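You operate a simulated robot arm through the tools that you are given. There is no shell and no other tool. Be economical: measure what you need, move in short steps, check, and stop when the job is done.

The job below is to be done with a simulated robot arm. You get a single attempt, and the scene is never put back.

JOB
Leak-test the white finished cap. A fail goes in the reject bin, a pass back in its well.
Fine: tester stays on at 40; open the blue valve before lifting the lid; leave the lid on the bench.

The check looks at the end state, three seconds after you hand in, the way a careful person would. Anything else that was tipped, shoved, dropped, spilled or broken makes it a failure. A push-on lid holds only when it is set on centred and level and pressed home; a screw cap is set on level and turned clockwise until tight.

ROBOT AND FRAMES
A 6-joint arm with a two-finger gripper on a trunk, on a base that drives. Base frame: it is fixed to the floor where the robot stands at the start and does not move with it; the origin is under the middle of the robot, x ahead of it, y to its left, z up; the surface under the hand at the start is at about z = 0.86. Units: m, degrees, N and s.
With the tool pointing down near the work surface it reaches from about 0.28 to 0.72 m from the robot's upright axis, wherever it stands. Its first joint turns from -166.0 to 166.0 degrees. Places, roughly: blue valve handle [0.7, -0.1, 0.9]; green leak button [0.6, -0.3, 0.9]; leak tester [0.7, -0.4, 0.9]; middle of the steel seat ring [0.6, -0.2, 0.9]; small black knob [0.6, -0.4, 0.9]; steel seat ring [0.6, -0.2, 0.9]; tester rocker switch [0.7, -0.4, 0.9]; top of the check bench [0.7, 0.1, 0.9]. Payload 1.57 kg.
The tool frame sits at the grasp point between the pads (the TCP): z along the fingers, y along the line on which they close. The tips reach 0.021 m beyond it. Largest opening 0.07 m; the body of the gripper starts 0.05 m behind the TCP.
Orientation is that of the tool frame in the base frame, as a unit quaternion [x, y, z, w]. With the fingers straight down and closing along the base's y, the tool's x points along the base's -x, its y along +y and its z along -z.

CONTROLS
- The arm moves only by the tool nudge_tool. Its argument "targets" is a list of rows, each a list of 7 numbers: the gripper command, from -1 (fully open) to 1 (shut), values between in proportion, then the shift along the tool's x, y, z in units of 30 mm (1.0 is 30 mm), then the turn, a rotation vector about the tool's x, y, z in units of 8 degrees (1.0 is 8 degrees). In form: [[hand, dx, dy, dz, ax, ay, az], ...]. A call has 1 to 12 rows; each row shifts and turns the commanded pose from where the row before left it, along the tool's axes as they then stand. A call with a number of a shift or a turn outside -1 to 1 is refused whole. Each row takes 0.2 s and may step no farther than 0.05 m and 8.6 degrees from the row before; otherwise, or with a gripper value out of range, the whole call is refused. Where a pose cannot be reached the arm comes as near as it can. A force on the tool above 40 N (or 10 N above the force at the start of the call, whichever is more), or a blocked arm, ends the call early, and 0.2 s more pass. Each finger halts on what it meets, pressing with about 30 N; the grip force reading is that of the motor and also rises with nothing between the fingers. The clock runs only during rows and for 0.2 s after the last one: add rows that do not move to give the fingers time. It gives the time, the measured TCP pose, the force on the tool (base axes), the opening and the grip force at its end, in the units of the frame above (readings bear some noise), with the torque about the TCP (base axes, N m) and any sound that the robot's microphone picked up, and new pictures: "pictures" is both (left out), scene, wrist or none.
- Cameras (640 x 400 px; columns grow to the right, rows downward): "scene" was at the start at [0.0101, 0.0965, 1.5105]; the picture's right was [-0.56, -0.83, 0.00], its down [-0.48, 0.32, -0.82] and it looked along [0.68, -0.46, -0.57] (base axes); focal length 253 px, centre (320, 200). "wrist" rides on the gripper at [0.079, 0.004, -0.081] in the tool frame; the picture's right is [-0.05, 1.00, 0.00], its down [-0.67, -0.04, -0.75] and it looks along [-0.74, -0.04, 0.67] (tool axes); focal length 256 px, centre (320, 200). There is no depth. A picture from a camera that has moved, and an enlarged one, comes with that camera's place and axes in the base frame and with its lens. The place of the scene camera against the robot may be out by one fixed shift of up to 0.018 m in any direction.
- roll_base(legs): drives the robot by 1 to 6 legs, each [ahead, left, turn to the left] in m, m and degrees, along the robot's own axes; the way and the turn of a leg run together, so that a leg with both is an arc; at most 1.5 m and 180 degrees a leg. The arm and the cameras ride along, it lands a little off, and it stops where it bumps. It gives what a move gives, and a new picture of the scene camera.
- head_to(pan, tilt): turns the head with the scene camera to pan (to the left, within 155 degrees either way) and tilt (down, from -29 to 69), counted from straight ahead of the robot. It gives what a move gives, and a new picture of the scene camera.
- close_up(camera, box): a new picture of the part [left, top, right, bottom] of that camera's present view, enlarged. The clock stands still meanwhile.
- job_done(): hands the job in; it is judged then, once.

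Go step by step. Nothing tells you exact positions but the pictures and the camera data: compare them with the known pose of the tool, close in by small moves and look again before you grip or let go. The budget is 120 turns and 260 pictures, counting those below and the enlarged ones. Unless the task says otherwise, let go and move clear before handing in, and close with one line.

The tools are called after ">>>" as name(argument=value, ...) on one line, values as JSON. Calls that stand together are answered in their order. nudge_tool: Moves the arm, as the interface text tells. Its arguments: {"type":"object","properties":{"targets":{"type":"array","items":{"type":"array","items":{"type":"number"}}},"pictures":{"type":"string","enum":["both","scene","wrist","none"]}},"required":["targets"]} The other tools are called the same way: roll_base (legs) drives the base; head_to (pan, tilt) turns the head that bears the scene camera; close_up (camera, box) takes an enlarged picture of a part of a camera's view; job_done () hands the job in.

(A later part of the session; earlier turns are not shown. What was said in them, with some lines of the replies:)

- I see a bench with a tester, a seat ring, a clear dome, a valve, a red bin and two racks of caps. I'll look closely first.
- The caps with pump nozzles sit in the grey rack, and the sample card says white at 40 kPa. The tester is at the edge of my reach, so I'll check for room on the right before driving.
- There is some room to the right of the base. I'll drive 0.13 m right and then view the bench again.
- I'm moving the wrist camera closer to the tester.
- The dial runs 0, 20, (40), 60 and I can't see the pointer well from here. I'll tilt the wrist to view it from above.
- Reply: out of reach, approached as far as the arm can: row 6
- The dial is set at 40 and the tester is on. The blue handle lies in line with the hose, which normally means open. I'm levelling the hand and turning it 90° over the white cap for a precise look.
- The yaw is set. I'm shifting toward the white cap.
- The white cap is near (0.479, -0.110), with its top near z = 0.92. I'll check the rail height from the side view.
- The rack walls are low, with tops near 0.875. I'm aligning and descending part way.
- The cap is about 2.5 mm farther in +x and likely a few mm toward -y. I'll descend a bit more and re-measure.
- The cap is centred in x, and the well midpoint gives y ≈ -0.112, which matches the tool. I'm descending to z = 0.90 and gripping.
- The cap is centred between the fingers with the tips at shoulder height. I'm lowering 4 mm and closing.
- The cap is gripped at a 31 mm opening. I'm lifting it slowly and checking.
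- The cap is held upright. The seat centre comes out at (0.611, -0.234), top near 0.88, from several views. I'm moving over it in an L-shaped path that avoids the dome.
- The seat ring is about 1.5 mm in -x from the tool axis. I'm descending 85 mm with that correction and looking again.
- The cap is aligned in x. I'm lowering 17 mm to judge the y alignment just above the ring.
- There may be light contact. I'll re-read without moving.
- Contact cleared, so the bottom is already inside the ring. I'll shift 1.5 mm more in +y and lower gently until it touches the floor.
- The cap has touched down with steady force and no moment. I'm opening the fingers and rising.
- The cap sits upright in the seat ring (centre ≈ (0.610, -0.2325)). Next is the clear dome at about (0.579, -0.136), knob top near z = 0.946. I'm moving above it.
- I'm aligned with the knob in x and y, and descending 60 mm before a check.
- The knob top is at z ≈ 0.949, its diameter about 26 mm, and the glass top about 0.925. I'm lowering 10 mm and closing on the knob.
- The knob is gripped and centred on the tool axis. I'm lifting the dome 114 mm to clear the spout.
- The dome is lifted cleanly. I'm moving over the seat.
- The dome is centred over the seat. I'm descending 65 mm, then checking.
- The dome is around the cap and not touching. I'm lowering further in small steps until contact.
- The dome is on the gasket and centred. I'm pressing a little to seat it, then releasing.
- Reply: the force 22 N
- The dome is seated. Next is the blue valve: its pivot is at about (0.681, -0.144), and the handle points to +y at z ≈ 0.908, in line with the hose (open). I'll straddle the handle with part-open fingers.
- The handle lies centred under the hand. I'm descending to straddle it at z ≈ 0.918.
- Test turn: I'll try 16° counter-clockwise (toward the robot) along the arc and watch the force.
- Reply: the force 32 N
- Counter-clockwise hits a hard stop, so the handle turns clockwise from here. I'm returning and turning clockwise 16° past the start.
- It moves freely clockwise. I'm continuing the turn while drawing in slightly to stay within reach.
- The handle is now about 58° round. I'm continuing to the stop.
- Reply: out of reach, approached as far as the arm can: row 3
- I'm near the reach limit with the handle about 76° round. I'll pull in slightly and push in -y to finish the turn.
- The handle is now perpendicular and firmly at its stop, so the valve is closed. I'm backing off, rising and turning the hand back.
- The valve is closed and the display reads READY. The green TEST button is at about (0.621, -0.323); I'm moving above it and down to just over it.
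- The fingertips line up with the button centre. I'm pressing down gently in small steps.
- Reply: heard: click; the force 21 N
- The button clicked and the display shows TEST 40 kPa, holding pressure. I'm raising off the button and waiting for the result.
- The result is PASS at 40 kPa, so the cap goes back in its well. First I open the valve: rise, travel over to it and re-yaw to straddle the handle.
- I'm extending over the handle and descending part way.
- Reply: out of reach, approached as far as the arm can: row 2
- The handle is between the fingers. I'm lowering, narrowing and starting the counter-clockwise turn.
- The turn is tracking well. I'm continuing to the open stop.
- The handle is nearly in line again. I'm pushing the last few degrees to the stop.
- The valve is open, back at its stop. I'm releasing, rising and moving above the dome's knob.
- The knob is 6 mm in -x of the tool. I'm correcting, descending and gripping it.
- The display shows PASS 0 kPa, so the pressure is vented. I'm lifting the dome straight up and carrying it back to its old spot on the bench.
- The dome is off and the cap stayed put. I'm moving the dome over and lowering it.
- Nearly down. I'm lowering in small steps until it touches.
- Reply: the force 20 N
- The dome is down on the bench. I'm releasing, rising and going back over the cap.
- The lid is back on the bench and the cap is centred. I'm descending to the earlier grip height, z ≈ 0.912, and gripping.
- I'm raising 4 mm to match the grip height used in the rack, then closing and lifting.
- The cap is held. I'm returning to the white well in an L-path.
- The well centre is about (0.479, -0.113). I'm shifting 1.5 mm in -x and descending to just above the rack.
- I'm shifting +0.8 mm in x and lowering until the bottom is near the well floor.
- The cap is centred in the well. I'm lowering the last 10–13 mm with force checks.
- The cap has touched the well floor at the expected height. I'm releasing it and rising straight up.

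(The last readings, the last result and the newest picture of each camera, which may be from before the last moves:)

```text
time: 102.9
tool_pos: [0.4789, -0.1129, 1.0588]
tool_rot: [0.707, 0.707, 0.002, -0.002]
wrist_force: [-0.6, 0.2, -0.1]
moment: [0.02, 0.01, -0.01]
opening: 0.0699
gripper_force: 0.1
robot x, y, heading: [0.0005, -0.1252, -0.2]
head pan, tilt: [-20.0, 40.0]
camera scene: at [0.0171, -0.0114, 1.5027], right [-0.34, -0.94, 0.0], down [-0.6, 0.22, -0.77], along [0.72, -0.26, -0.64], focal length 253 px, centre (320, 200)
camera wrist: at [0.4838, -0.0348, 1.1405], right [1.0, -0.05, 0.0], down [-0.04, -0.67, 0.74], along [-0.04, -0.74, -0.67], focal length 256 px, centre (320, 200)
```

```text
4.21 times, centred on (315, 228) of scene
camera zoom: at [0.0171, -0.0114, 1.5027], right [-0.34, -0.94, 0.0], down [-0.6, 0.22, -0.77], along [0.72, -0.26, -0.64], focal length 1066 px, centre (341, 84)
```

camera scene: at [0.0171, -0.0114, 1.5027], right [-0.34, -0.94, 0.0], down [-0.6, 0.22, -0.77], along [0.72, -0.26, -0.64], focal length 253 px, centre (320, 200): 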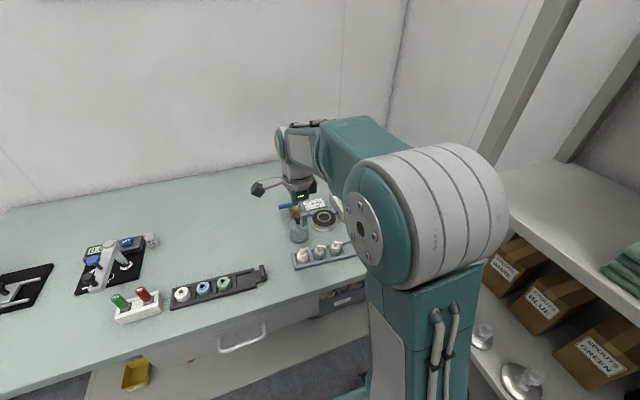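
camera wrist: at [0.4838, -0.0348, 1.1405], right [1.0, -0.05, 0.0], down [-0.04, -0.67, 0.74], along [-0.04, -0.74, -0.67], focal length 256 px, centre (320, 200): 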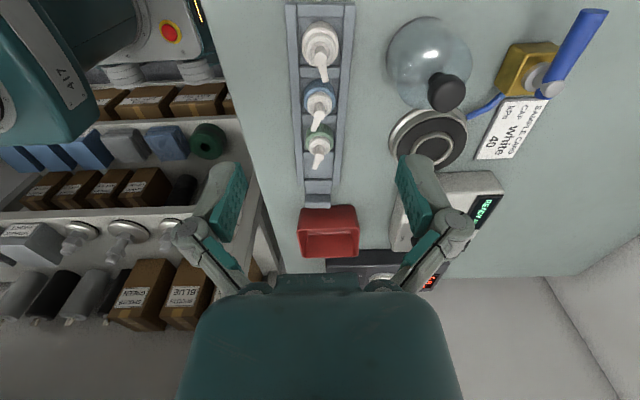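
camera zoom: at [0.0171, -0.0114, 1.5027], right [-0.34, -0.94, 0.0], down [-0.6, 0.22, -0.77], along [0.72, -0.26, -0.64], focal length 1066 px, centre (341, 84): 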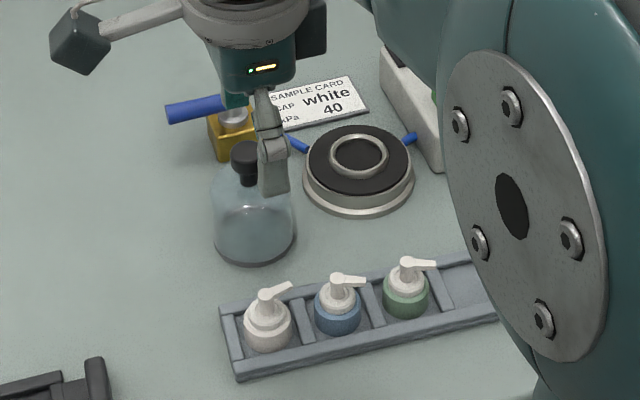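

The white cap stands upright in its well. The dome is on the bench, the valve is open, the tester is still on at 40 and the arm is clear, so I'm handing in.

>>> job_done()

```text
The job is handed in.
```

The white cap passed the leak test at 40 kPa and is back in its well. I opened the blue valve before lifting the lid, the lid is on the bench, and the tester is still on at 40.
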